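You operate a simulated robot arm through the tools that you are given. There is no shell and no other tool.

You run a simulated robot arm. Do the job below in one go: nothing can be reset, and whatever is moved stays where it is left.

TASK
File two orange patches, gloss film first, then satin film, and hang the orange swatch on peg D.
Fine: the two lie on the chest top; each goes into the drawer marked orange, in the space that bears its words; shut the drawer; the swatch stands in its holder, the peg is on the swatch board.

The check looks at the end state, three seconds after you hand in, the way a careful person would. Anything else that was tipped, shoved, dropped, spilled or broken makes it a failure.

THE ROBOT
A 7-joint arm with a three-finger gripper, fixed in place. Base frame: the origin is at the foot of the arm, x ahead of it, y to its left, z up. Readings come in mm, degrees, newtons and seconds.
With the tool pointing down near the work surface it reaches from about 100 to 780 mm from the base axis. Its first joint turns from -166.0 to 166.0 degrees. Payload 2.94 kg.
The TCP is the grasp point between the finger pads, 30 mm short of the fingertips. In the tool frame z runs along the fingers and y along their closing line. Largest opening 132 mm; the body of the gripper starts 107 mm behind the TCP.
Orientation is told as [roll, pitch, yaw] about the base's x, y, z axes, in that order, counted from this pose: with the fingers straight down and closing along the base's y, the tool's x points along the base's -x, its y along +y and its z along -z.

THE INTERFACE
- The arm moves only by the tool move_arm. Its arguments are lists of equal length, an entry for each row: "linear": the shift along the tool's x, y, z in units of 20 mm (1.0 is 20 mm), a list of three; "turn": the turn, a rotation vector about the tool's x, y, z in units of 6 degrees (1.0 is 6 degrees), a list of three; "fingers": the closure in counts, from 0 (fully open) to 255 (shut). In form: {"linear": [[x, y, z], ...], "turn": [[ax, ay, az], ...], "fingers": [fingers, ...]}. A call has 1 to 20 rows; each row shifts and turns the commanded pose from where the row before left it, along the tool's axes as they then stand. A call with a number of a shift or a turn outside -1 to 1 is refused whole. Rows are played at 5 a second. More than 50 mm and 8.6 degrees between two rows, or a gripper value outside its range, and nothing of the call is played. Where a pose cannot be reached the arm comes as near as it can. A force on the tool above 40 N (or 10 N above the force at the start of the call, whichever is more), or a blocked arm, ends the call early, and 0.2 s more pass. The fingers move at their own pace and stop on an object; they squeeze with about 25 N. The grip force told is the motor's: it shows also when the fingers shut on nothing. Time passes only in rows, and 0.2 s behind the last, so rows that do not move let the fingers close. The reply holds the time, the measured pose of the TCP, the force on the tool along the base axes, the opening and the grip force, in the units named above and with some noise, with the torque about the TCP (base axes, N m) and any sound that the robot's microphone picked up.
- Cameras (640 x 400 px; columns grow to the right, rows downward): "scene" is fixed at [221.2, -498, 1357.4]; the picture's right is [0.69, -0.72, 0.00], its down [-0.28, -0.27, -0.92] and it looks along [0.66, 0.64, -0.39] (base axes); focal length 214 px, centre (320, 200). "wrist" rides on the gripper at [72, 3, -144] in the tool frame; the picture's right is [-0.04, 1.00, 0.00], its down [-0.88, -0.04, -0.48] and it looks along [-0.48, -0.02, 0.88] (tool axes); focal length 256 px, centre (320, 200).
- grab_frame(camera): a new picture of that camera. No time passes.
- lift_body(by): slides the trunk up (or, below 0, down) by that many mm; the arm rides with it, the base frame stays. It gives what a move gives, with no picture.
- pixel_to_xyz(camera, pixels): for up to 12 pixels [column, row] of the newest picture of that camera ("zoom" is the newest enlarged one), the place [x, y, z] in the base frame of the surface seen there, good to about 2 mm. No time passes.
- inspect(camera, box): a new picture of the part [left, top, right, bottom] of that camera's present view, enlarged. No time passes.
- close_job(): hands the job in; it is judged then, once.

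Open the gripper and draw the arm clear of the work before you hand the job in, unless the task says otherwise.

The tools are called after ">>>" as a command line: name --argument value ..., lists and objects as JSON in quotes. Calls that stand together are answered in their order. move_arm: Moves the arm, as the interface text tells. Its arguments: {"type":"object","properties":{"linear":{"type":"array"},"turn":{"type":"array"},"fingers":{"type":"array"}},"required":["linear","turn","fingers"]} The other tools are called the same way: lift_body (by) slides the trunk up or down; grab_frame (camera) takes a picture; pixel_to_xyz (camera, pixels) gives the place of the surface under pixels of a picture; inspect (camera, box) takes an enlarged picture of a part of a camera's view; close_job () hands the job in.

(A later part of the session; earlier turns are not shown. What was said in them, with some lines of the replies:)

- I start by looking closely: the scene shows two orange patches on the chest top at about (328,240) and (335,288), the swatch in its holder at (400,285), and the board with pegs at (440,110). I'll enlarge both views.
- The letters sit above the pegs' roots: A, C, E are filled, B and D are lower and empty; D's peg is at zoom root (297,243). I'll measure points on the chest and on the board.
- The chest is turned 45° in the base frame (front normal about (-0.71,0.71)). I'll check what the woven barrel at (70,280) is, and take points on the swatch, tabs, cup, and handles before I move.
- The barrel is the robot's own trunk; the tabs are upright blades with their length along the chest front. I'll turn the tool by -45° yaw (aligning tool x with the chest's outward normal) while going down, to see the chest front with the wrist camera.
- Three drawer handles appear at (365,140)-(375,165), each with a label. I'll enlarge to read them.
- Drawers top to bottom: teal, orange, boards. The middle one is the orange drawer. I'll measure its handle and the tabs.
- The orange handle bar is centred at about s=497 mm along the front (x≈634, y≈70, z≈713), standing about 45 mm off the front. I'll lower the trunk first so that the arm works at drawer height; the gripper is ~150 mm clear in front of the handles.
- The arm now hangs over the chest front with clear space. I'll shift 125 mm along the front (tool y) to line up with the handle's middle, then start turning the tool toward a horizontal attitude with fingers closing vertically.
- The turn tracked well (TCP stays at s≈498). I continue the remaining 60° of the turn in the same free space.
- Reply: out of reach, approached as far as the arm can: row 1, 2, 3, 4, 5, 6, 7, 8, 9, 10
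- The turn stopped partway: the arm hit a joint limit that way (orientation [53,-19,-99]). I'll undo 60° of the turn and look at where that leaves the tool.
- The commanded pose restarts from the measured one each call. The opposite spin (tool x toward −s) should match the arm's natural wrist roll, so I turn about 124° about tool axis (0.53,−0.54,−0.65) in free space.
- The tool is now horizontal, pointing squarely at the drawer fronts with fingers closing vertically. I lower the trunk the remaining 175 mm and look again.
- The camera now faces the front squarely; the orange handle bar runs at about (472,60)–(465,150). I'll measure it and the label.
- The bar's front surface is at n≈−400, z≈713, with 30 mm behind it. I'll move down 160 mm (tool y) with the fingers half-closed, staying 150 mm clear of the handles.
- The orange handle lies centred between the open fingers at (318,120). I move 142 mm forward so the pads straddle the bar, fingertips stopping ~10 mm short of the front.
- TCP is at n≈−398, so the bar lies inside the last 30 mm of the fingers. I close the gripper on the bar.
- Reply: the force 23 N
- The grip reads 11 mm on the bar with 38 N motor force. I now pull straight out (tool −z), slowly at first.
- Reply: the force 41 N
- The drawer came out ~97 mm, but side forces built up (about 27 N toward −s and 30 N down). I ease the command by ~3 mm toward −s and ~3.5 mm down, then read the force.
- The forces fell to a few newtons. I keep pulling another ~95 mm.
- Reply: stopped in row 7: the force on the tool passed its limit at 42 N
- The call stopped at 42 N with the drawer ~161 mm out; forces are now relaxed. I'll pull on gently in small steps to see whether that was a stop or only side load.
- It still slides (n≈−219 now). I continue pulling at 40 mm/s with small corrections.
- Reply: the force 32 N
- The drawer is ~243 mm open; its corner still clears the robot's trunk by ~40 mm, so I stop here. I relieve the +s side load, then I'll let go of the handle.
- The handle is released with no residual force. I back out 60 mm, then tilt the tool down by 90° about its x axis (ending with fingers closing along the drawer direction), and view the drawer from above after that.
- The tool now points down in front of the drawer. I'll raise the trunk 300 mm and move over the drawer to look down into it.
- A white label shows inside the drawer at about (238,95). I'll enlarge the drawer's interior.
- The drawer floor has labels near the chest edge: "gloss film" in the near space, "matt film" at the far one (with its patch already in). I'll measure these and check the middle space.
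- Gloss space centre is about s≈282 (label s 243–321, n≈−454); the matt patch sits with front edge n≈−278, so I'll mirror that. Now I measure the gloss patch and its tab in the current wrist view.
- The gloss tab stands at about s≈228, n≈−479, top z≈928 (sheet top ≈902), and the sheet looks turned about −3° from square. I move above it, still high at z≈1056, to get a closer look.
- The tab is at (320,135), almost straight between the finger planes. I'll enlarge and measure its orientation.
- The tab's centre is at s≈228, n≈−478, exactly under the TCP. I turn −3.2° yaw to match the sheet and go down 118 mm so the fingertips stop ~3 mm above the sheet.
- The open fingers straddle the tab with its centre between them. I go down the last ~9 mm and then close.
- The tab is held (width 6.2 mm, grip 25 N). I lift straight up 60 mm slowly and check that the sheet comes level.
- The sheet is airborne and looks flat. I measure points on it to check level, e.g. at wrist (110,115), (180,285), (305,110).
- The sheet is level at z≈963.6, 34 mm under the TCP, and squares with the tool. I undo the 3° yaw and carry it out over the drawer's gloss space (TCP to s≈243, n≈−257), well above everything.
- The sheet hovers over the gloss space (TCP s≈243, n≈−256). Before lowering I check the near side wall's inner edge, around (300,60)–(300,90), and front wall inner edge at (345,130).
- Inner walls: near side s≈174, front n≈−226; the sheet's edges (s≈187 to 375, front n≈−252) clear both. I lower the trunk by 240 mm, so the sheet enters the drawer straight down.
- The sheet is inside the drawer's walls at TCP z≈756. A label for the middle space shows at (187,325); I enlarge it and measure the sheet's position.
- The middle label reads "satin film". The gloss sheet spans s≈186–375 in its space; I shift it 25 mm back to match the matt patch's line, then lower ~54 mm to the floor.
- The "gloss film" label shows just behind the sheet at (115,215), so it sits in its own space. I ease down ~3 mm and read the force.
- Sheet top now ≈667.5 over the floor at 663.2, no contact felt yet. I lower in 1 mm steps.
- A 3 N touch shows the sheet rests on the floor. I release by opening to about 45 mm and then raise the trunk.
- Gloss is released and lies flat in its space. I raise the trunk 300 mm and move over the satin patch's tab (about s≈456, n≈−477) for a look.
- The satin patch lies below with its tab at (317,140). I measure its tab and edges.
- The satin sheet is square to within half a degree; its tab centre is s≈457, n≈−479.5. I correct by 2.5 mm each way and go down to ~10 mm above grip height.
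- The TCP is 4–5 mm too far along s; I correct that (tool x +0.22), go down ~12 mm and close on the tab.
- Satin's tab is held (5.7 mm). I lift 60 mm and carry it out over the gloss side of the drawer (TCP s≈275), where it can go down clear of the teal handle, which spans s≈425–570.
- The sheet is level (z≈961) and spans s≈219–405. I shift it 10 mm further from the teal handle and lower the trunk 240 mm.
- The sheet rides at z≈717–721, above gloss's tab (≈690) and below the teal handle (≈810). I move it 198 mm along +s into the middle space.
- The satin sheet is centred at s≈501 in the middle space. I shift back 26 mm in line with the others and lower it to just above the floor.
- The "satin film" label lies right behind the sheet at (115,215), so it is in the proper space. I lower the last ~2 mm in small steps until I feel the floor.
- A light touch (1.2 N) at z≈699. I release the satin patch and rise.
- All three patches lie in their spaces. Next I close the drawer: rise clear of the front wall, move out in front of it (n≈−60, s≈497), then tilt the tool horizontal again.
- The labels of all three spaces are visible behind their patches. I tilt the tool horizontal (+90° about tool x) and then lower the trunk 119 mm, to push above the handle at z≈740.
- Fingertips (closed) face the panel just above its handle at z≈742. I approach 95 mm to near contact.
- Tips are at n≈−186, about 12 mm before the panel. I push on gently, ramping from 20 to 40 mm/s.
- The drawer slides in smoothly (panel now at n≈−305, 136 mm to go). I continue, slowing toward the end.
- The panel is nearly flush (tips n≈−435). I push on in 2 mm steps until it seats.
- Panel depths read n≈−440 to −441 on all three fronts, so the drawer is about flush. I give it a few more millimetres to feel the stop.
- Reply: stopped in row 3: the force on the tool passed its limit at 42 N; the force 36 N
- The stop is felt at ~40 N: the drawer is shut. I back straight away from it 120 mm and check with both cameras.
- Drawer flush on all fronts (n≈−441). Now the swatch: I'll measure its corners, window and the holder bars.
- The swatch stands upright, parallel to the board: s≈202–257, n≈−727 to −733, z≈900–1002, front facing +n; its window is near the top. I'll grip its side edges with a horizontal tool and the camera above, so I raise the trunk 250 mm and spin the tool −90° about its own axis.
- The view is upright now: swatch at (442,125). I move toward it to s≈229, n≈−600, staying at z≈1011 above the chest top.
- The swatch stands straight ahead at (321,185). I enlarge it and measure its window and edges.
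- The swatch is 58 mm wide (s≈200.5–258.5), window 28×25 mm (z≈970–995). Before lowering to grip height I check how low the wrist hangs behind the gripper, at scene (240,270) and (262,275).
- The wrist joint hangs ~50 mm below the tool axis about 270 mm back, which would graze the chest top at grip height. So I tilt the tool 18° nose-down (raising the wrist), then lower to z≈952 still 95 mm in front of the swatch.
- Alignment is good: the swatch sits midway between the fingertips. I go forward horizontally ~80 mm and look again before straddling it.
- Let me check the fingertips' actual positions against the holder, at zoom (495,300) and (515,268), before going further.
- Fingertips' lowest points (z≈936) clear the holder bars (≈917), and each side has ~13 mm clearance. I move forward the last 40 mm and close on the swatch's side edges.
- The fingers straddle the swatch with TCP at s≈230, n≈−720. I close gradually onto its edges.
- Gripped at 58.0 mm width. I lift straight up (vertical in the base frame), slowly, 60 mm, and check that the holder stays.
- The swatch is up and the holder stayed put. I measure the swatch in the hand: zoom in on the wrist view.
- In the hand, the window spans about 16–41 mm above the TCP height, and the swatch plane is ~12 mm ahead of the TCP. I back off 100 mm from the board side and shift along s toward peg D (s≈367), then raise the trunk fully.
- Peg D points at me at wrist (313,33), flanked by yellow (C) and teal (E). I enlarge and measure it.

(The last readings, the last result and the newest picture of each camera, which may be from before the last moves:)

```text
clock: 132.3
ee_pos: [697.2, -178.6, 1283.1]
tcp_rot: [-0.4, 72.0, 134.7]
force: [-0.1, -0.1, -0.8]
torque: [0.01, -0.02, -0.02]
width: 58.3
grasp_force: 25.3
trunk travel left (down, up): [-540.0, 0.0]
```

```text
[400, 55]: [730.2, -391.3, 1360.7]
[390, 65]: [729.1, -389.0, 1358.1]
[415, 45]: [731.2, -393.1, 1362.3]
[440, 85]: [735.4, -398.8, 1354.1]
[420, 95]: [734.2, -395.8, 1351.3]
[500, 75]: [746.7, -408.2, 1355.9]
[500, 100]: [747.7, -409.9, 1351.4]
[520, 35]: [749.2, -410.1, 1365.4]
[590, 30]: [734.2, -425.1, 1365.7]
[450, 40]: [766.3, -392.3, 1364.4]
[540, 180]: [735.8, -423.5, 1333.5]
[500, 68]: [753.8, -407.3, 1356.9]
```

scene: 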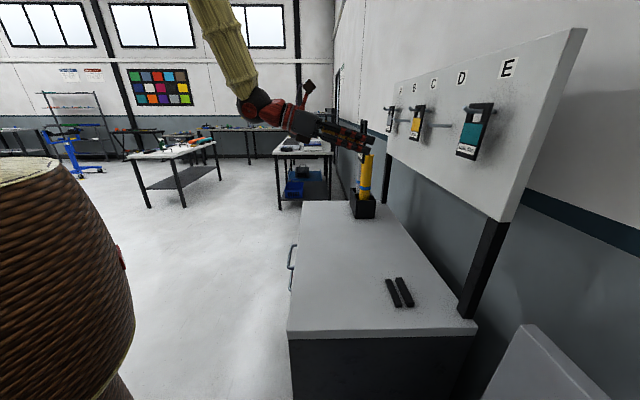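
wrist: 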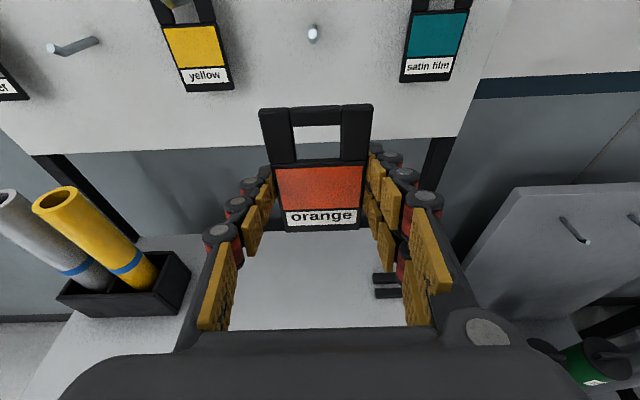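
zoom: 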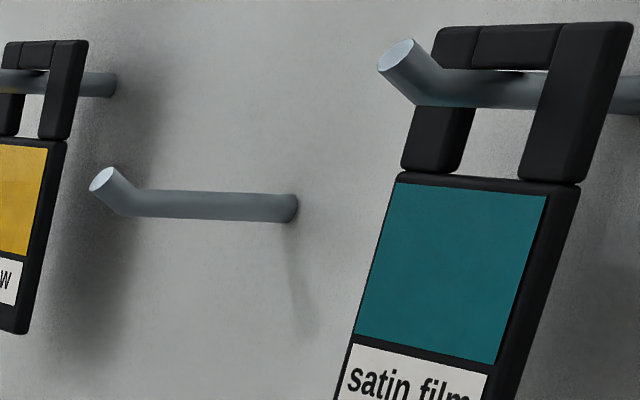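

Peg D: straight part centred at s≈368, z≈1317 (Ø≈8), upturned tip at n≈−793 with top z≈1329. I re-measure the swatch's window in the hand from here, to align precisely.

>>> inspect --camera "wrist" --box '[250, 90, 390, 240]'

>>> pixel_to_xyz --camera "zoom" --pixels '[[166, 80], [452, 70], [240, 140], [382, 140], [310, 55], [310, 92], [310, 192], [310, 205], [205, 250], [428, 250], [310, 365], [310, 375]]'

```text
2.67 times, centred on (320, 165) of wrist
```

zoom: 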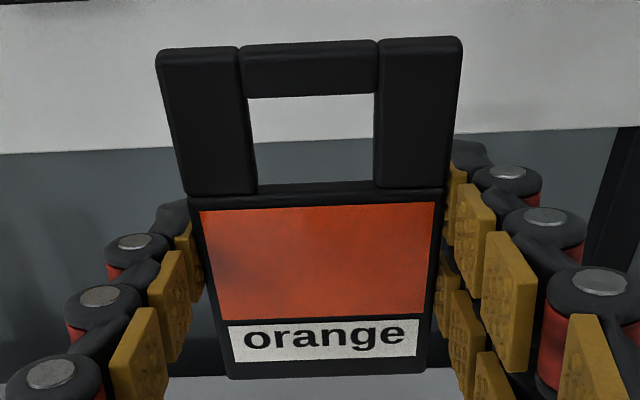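

```text
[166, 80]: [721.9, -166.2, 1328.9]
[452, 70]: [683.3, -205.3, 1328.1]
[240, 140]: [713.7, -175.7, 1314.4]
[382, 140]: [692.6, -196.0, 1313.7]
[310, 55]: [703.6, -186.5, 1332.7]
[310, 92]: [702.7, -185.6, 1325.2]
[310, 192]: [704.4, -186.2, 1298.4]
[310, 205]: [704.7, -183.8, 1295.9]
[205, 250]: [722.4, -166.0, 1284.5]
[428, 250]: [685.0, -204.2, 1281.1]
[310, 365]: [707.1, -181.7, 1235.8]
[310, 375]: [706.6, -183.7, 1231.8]
```

The swatch's window centre is at s≈365.6; peg at ≈368.3. I shift +2.7 mm in s, raise 9.4 mm (window centre to z≈1321), and advance 135 mm so that it stops ~20 mm short of the peg's tip.

>>> move_arm --linear '[[0.447, -0.135, -0.145], [0.309, 0, 0.951], [0.309, 0, 0.951], [0.309, 0, 0.951], [0.309, 0, 0.951], [0.309, 0, 0.951], [0.309, 0, 0.951], [0.232, 0, 0.713], [0, 0, 0]]' --turn '[[0, 0, 0], [0, 0, 0], [0, 0, 0], [0, 0, 0], [0, 0, 0], [0, 0, 0], [0, 0, 0], [0, 0, 0], [0, 0, 0]]' --fingers '[255, 255, 255, 255, 255, 255, 255, 255, 255]'

>>> grab_frame --camera "wrist"

>>> inspect --camera "scene" --box '[380, 80, 500, 180]'

```text
clock: 134.3
ee_pos: [795.0, -271.1, 1292.3]
tcp_rot: [-0.5, 71.9, 134.6]
force: [0.1, -0.5, -1.0]
torque: [0.02, 0.01, -0.01]
width: 58.2
grasp_force: 25.0
trunk travel left (down, up): [-540.0, 0.0]
```

```text
taken
```

wrist: 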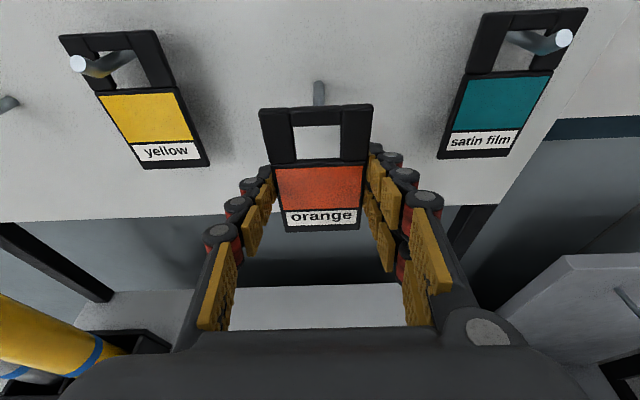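

```text
4.00 times, centred on (440, 130) of scene
```

zoom: 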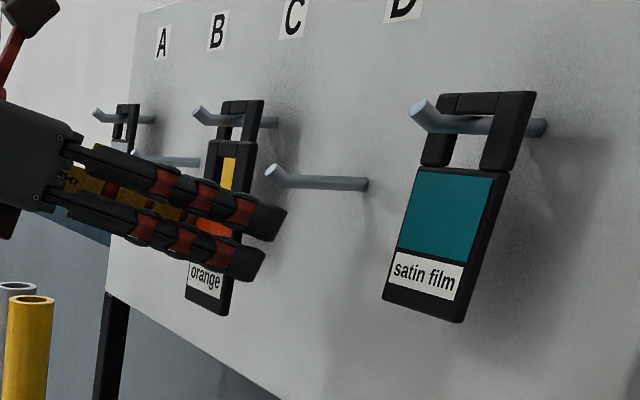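

The swatch is just ahead of peg D's tip, window level with it in the scene zoom (swatch at (225,175), peg tip (275,172)). I measure both again.

>>> pixel_to_xyz --camera "zoom" --pixels '[[275, 170], [270, 178], [282, 166], [235, 145], [215, 148], [212, 165], [247, 150], [240, 175], [300, 182], [225, 142], [340, 184], [275, 185]]'

>>> inspect --camera "wrist" --box '[250, 70, 390, 180]'

>>> pixel_to_xyz --camera "wrist" --pixels '[[264, 115], [370, 112], [292, 140], [344, 140], [318, 108], [318, 123], [318, 161], [319, 85], [319, 95], [319, 102], [316, 95], [322, 95]]'

```text
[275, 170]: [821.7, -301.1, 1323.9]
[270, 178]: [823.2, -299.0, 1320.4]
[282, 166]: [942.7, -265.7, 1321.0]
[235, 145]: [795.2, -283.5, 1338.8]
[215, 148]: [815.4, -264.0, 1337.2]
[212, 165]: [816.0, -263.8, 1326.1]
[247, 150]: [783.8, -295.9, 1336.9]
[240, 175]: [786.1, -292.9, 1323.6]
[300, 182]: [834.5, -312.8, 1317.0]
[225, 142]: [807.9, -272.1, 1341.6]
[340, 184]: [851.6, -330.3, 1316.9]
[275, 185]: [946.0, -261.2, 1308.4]
```

```text
3.64 times, centred on (320, 125) of wrist
```

zoom: 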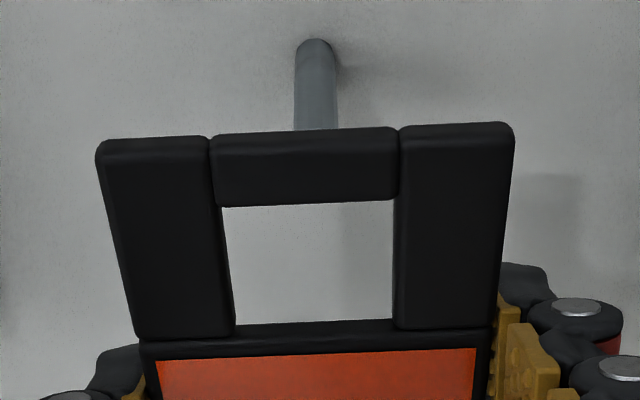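

```text
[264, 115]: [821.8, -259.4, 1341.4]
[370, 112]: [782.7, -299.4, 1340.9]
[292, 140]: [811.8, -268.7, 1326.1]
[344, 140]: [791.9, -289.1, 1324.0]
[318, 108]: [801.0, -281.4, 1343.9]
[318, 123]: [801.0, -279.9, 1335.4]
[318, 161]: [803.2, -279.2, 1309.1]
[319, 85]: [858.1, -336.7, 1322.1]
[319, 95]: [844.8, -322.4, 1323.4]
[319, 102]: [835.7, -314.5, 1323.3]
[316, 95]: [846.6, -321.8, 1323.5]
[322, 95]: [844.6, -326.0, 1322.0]
```

Window centre (s≈369.7, z≈1309–1334) and peg (s≈369, z 1313–1329) match within ~1 mm. I advance 27 mm so the peg's tip enters the window, and check.

>>> move_arm --linear '[[0.104, 0, 0.321], [0.104, 0, 0.321], [0.104, 0, 0.321], [0.104, 0, 0.321], [0, 0, 0]]' --turn '[[0, 0, 0], [0, 0, 0], [0, 0, 0], [0, 0, 0], [0, 0, 0]]' --fingers '[255, 255, 255, 255, 255]'

>>> inspect --camera "wrist" --box '[250, 70, 390, 180]'

>>> inspect --camera "scene" --box '[400, 90, 490, 160]'

```text
clock: 135.5
ee_pos: [813.1, -293.0, 1291.8]
tcp_rot: [-0.5, 71.9, 134.6]
force: [0.3, -1.1, 0.0]
torque: [-0.01, 0.01, -0.01]
width: 58.2
grasp_force: 25.5
trunk travel left (down, up): [-540.0, 0.0]
```

```text
3.64 times, centred on (320, 125) of wrist
```

zoom: 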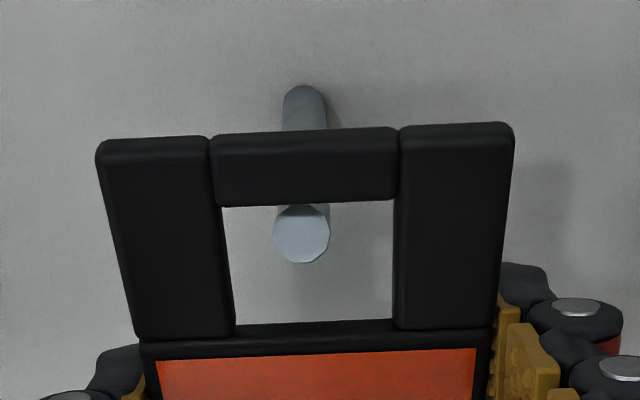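

```text
5.71 times, centred on (445, 125) of scene
```

zoom: 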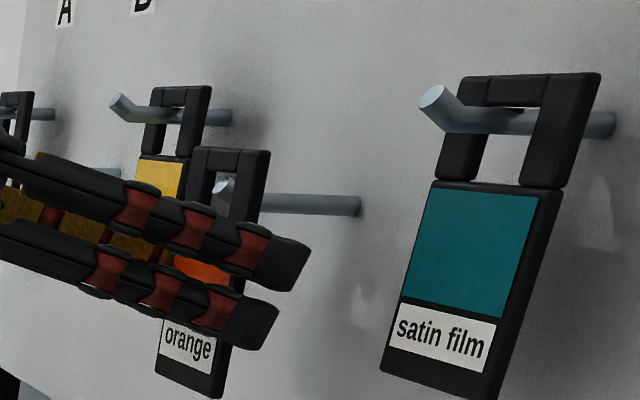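

The peg's tip is inside the window without touching (force ≈0). I advance the remaining 26 mm, to swatch plane n≈−821.

>>> move_arm --linear '[[0.1, 0, 0.309], [0.1, 0, 0.309], [0.1, 0, 0.309], [0.1, 0, 0.309], [0, 0, 0]]' --turn '[[0, 0, 0], [0, 0, 0], [0, 0, 0], [0, 0, 0], [0, 0, 0]]' --fingers '[255, 255, 255, 255, 255]'

>>> inspect --camera "wrist" --box '[250, 70, 390, 180]'

>>> inspect --camera "scene" --box '[400, 90, 490, 160]'

```text
clock: 136.7
ee_pos: [832.9, -310.3, 1294.4]
tcp_rot: [-0.4, 71.9, 134.7]
force: [-0.2, 0.1, 0.4]
torque: [0.03, 0.04, 0.02]
width: 58.3
grasp_force: 25.0
trunk travel left (down, up): [-540.0, 0.0]
```

```text
3.64 times, centred on (320, 125) of wrist
```

zoom: 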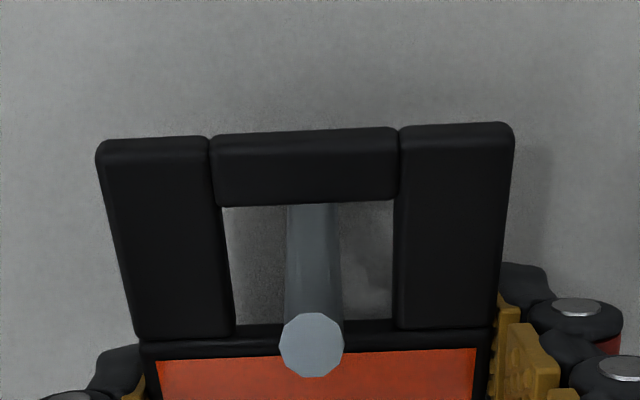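

```text
5.71 times, centred on (445, 125) of scene
```

zoom: 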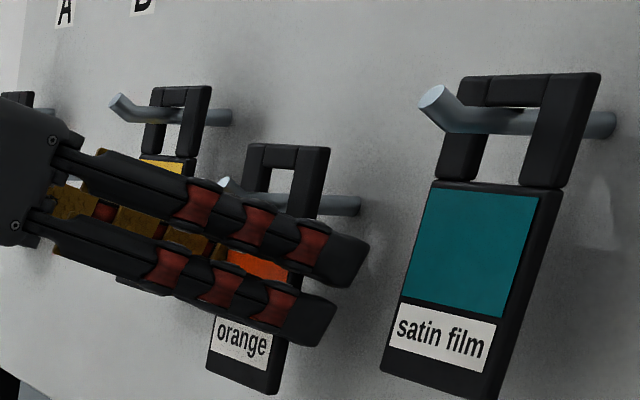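

The peg runs through the window, centred. I lower the swatch 12 mm, then in small steps until the top bar rests on the peg.

>>> move_arm --linear '[[-0.19, 0, 0.062], [-0.19, 0, 0.062], [-0.19, 0, 0.062], [0, 0, 0]]' --turn '[[0, 0, 0], [0, 0, 0], [0, 0, 0], [0, 0, 0]]' --fingers '[255, 255, 255, 255]'

>>> inspect --camera "wrist" --box '[250, 70, 390, 180]'

>>> inspect --camera "scene" --box '[400, 90, 490, 160]'

```text
clock: 137.7
ee_pos: [834.2, -310.0, 1283.1]
tcp_rot: [-0.8, 72.2, 134.3]
force: [1.2, -0.3, 10.6]
torque: [-0.01, 0.05, -0.04]
width: 58.1
grasp_force: 24.8
trunk travel left (down, up): [-540.0, 0.0]
```

```text
3.64 times, centred on (320, 125) of wrist
```

zoom: 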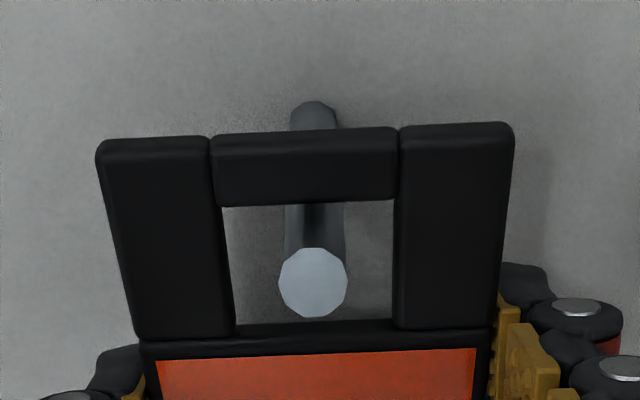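

```text
5.71 times, centred on (445, 125) of scene
```

zoom: 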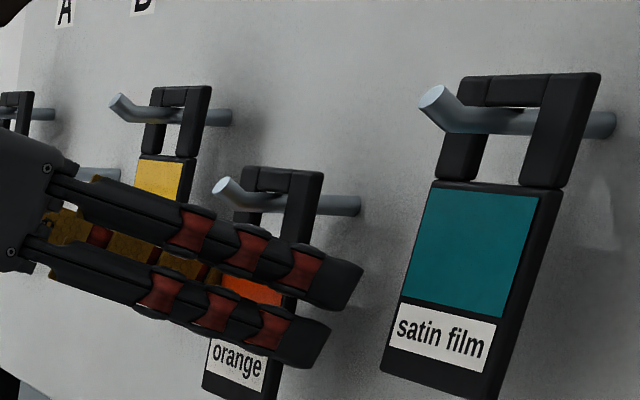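

Contact: +10.6 N vertically, the bar is on the peg. I ease up ~0.7 mm and open the fingers gradually.

>>> move_arm --linear '[[0.033, 0, -0.011], [0, 0, 0]]' --turn '[[0, 0, 0], [0, 0, 0]]' --fingers '[255, 255]'

>>> move_arm --linear '[[0, 0, 0], [0, 0, 0], [0, 0, 0], [0, 0, 0], [0, 0, 0], [0, 0, 0]]' --turn '[[0, 0, 0], [0, 0, 0], [0, 0, 0], [0, 0, 0], [0, 0, 0], [0, 0, 0]]' --fingers '[140, 130, 118, 105, 90, 90]'

>>> inspect --camera "wrist" --box '[220, 70, 420, 240]'

>>> inspect --camera "scene" --box '[400, 90, 490, 160]'

```text
clock: 138.3
ee_pos: [832.7, -308.7, 1282.0]
tcp_rot: [-0.8, 72.2, 134.4]
force: [3.8, -1.4, 15.8]
torque: [-0.07, 0.07, 0.01]
width: 58.3
grasp_force: 24.7
trunk travel left (down, up): [-540.0, 0.0]
```

```text
clock: 139.7
ee_pos: [833.5, -309.6, 1279.6]
tcp_rot: [-0.3, 71.9, 134.7]
force: [0.3, 0.5, -0.5]
torque: [0.0, -0.03, 0.01]
width: 85.7
grasp_force: 0.1
trunk travel left (down, up): [-540.0, 0.0]
```

```text
2.35 times, centred on (320, 155) of wrist
```

zoom: 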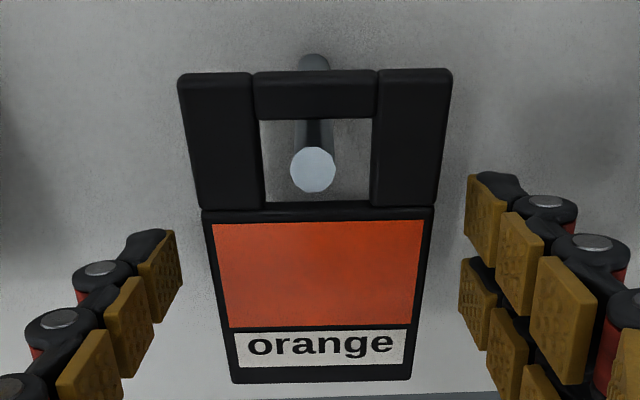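

```text
5.71 times, centred on (445, 125) of scene
```

zoom: 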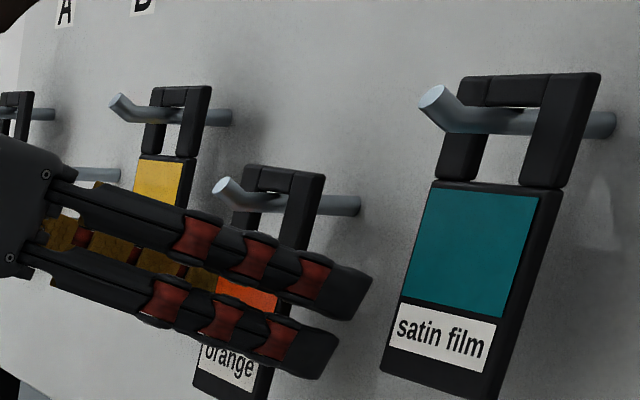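

The swatch hangs freely on peg D. I withdraw straight back (+n) 160 mm, fingers staying open at 86 mm.

>>> move_arm --linear '[[-0.155, 0, -0.476], [-0.155, 0, -0.476], [-0.309, 0, -0.951], [-0.309, 0, -0.951], [-0.309, 0, -0.951], [-0.309, 0, -0.951], [-0.309, 0, -0.951], [-0.309, 0, -0.951], [-0.309, 0, -0.951], [0, 0, 0]]' --turn '[[0, 0, 0], [0, 0, 0], [0, 0, 0], [0, 0, 0], [0, 0, 0], [0, 0, 0], [0, 0, 0], [0, 0, 0], [0, 0, 0], [0, 0, 0]]' --fingers '[90, 90, 90, 90, 90, 90, 90, 90, 90, 90]'

>>> grab_frame --camera "wrist"

>>> inspect --camera "scene" --box '[370, 70, 510, 180]'

>>> grab_frame --camera "scene"

```text
clock: 141.9
ee_pos: [720.3, -197.9, 1281.2]
tcp_rot: [-0.4, 71.9, 134.6]
force: [0.7, -0.8, -0.4]
torque: [-0.01, 0.05, 0.02]
width: 85.4
grasp_force: 0.0
trunk travel left (down, up): [-540.0, 0.0]
```

```text
taken
```

wrist: 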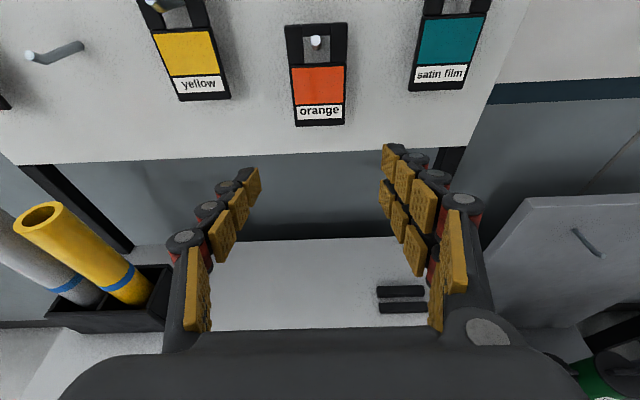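

```text
3.64 times, centred on (440, 125) of scene
```

zoom: 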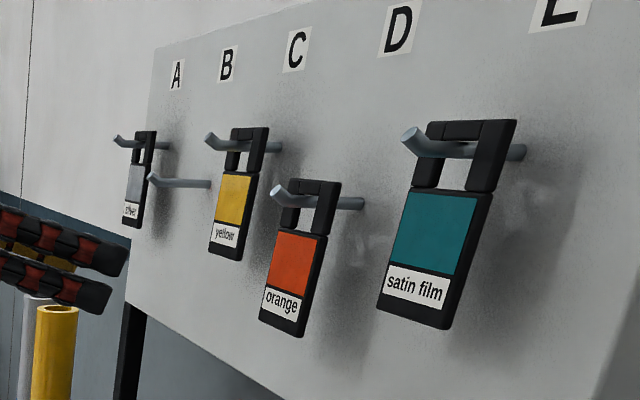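

```text
taken
```

scene: 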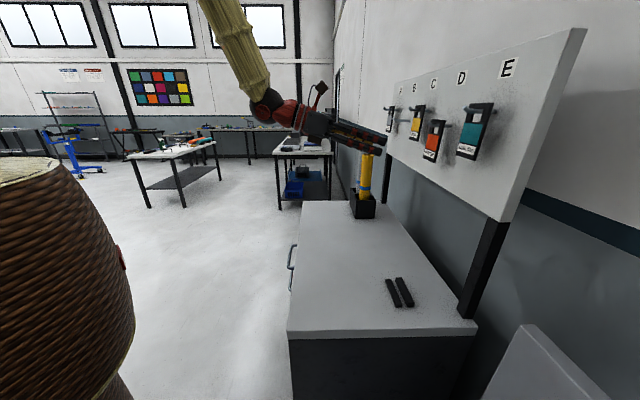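

The orange swatch hangs on peg D beside its neighbours, and the drawer handle line is unchanged in the scene. I draw the arm ~240 mm further back and open the gripper fully.

>>> move_arm --linear '[[-0.309, 0, -0.951], [-0.309, 0, -0.951], [-0.309, 0, -0.951], [-0.309, 0, -0.951], [-0.309, 0, -0.951], [-0.309, 0, -0.951], [-0.309, 0, -0.951], [-0.309, 0, -0.951], [-0.309, 0, -0.951], [-0.309, 0, -0.951], [-0.309, 0, -0.951], [-0.309, 0, -0.951], [0, 0, 0], [0, 0, 0], [0, 0, 0]]' --turn '[[0, 0, 0], [0, 0, 0], [0, 0, 0], [0, 0, 0], [0, 0, 0], [0, 0, 0], [0, 0, 0], [0, 0, 0], [0, 0, 0], [0, 0, 0], [0, 0, 0], [0, 0, 0], [0, 0, 0], [0, 0, 0], [0, 0, 0]]' --fingers '[90, 90, 60, 30, 0, 0, 0, 0, 0, 0, 0, 0, 0, 0, 0]'

>>> grab_frame --camera "wrist"

>>> grab_frame --camera "scene"

```text
clock: 145.1
ee_pos: [548.7, -26.6, 1282.6]
tcp_rot: [-0.5, 71.8, 134.6]
force: [1.1, -0.9, 0.2]
torque: [0.0, -0.04, 0.01]
width: 131.9
grasp_force: 0.1
trunk travel left (down, up): [-540.0, 0.0]
```

```text
taken
```

wrist: 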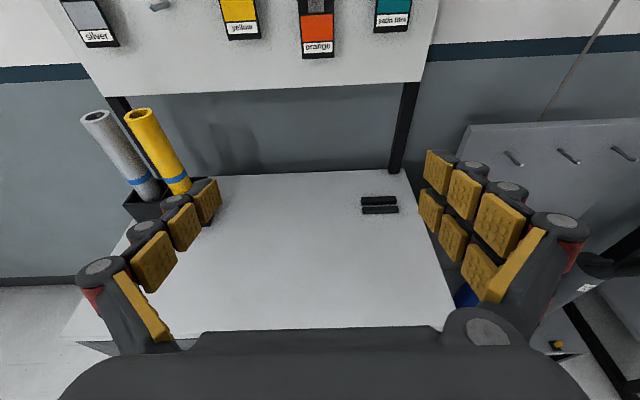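

```text
taken
```

scene: 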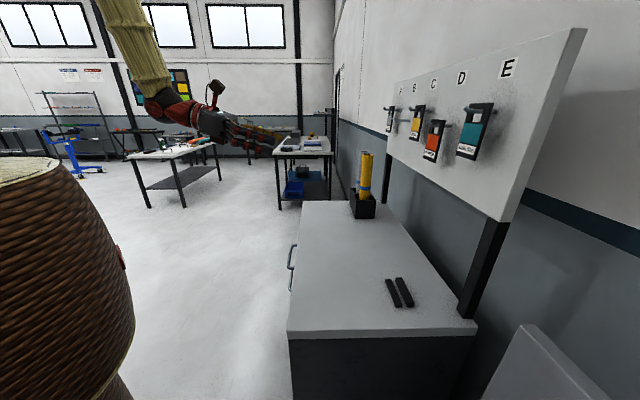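

Everything looks in place; I take a last close look at the drawer front edge in the scene view, around (290,265), against the start picture.

>>> inspect --camera "scene" --box '[250, 190, 350, 360]'

>>> inspect --camera "scene" --box '[380, 80, 510, 180]'

```text
2.35 times, centred on (300, 275) of scene
```

zoom: 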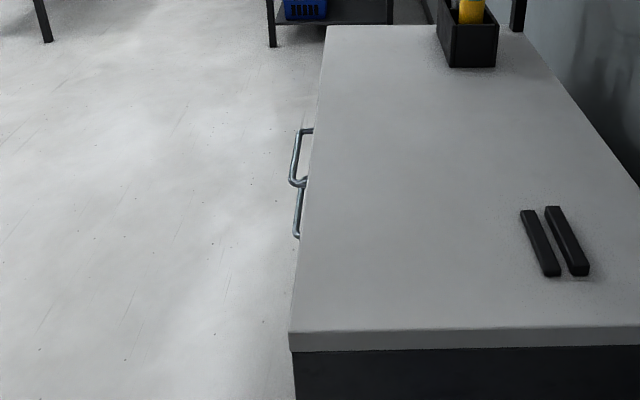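

```text
4.00 times, centred on (445, 130) of scene
```

zoom: 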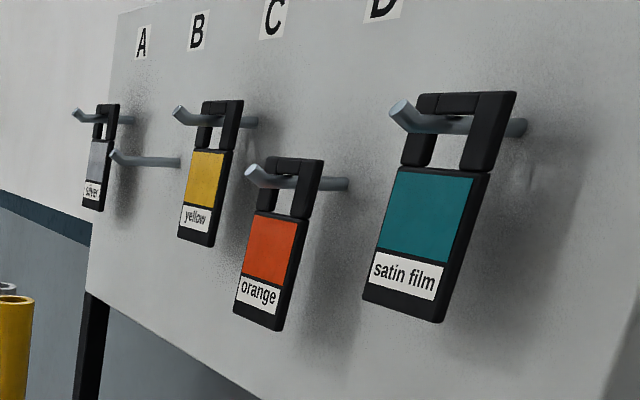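

The drawer front is flush as at the start, the swatch hangs on peg D (its root lies under letter D, s≈368 vs 374), and the arm is clear with the gripper open. I hand in.

>>> close_job

```text
The job is handed in.
```

I filed both orange patches in the orange drawer, gloss film first and then satin film, and hung the orange swatch on peg D. The job is handed in; I haven't seen the result of the check.

- **Patches:** each was set down flat in the space with its own label, in line with the matt film patch already there. I did not reopen the drawer after shutting it to look at them again.
- **Drawer:** I pushed it shut gently until it hit its stop at about 40 N. Its front measures level with the other two drawers.
- **Swatch:** it hangs by its window on peg D, below letter D, between the yellow and teal swatches. Its holder was left in place on the chest.
- **Other items:** nothing else looks moved or tipped in the last pictures.

The arm is drawn back from the work with the gripper fully open.
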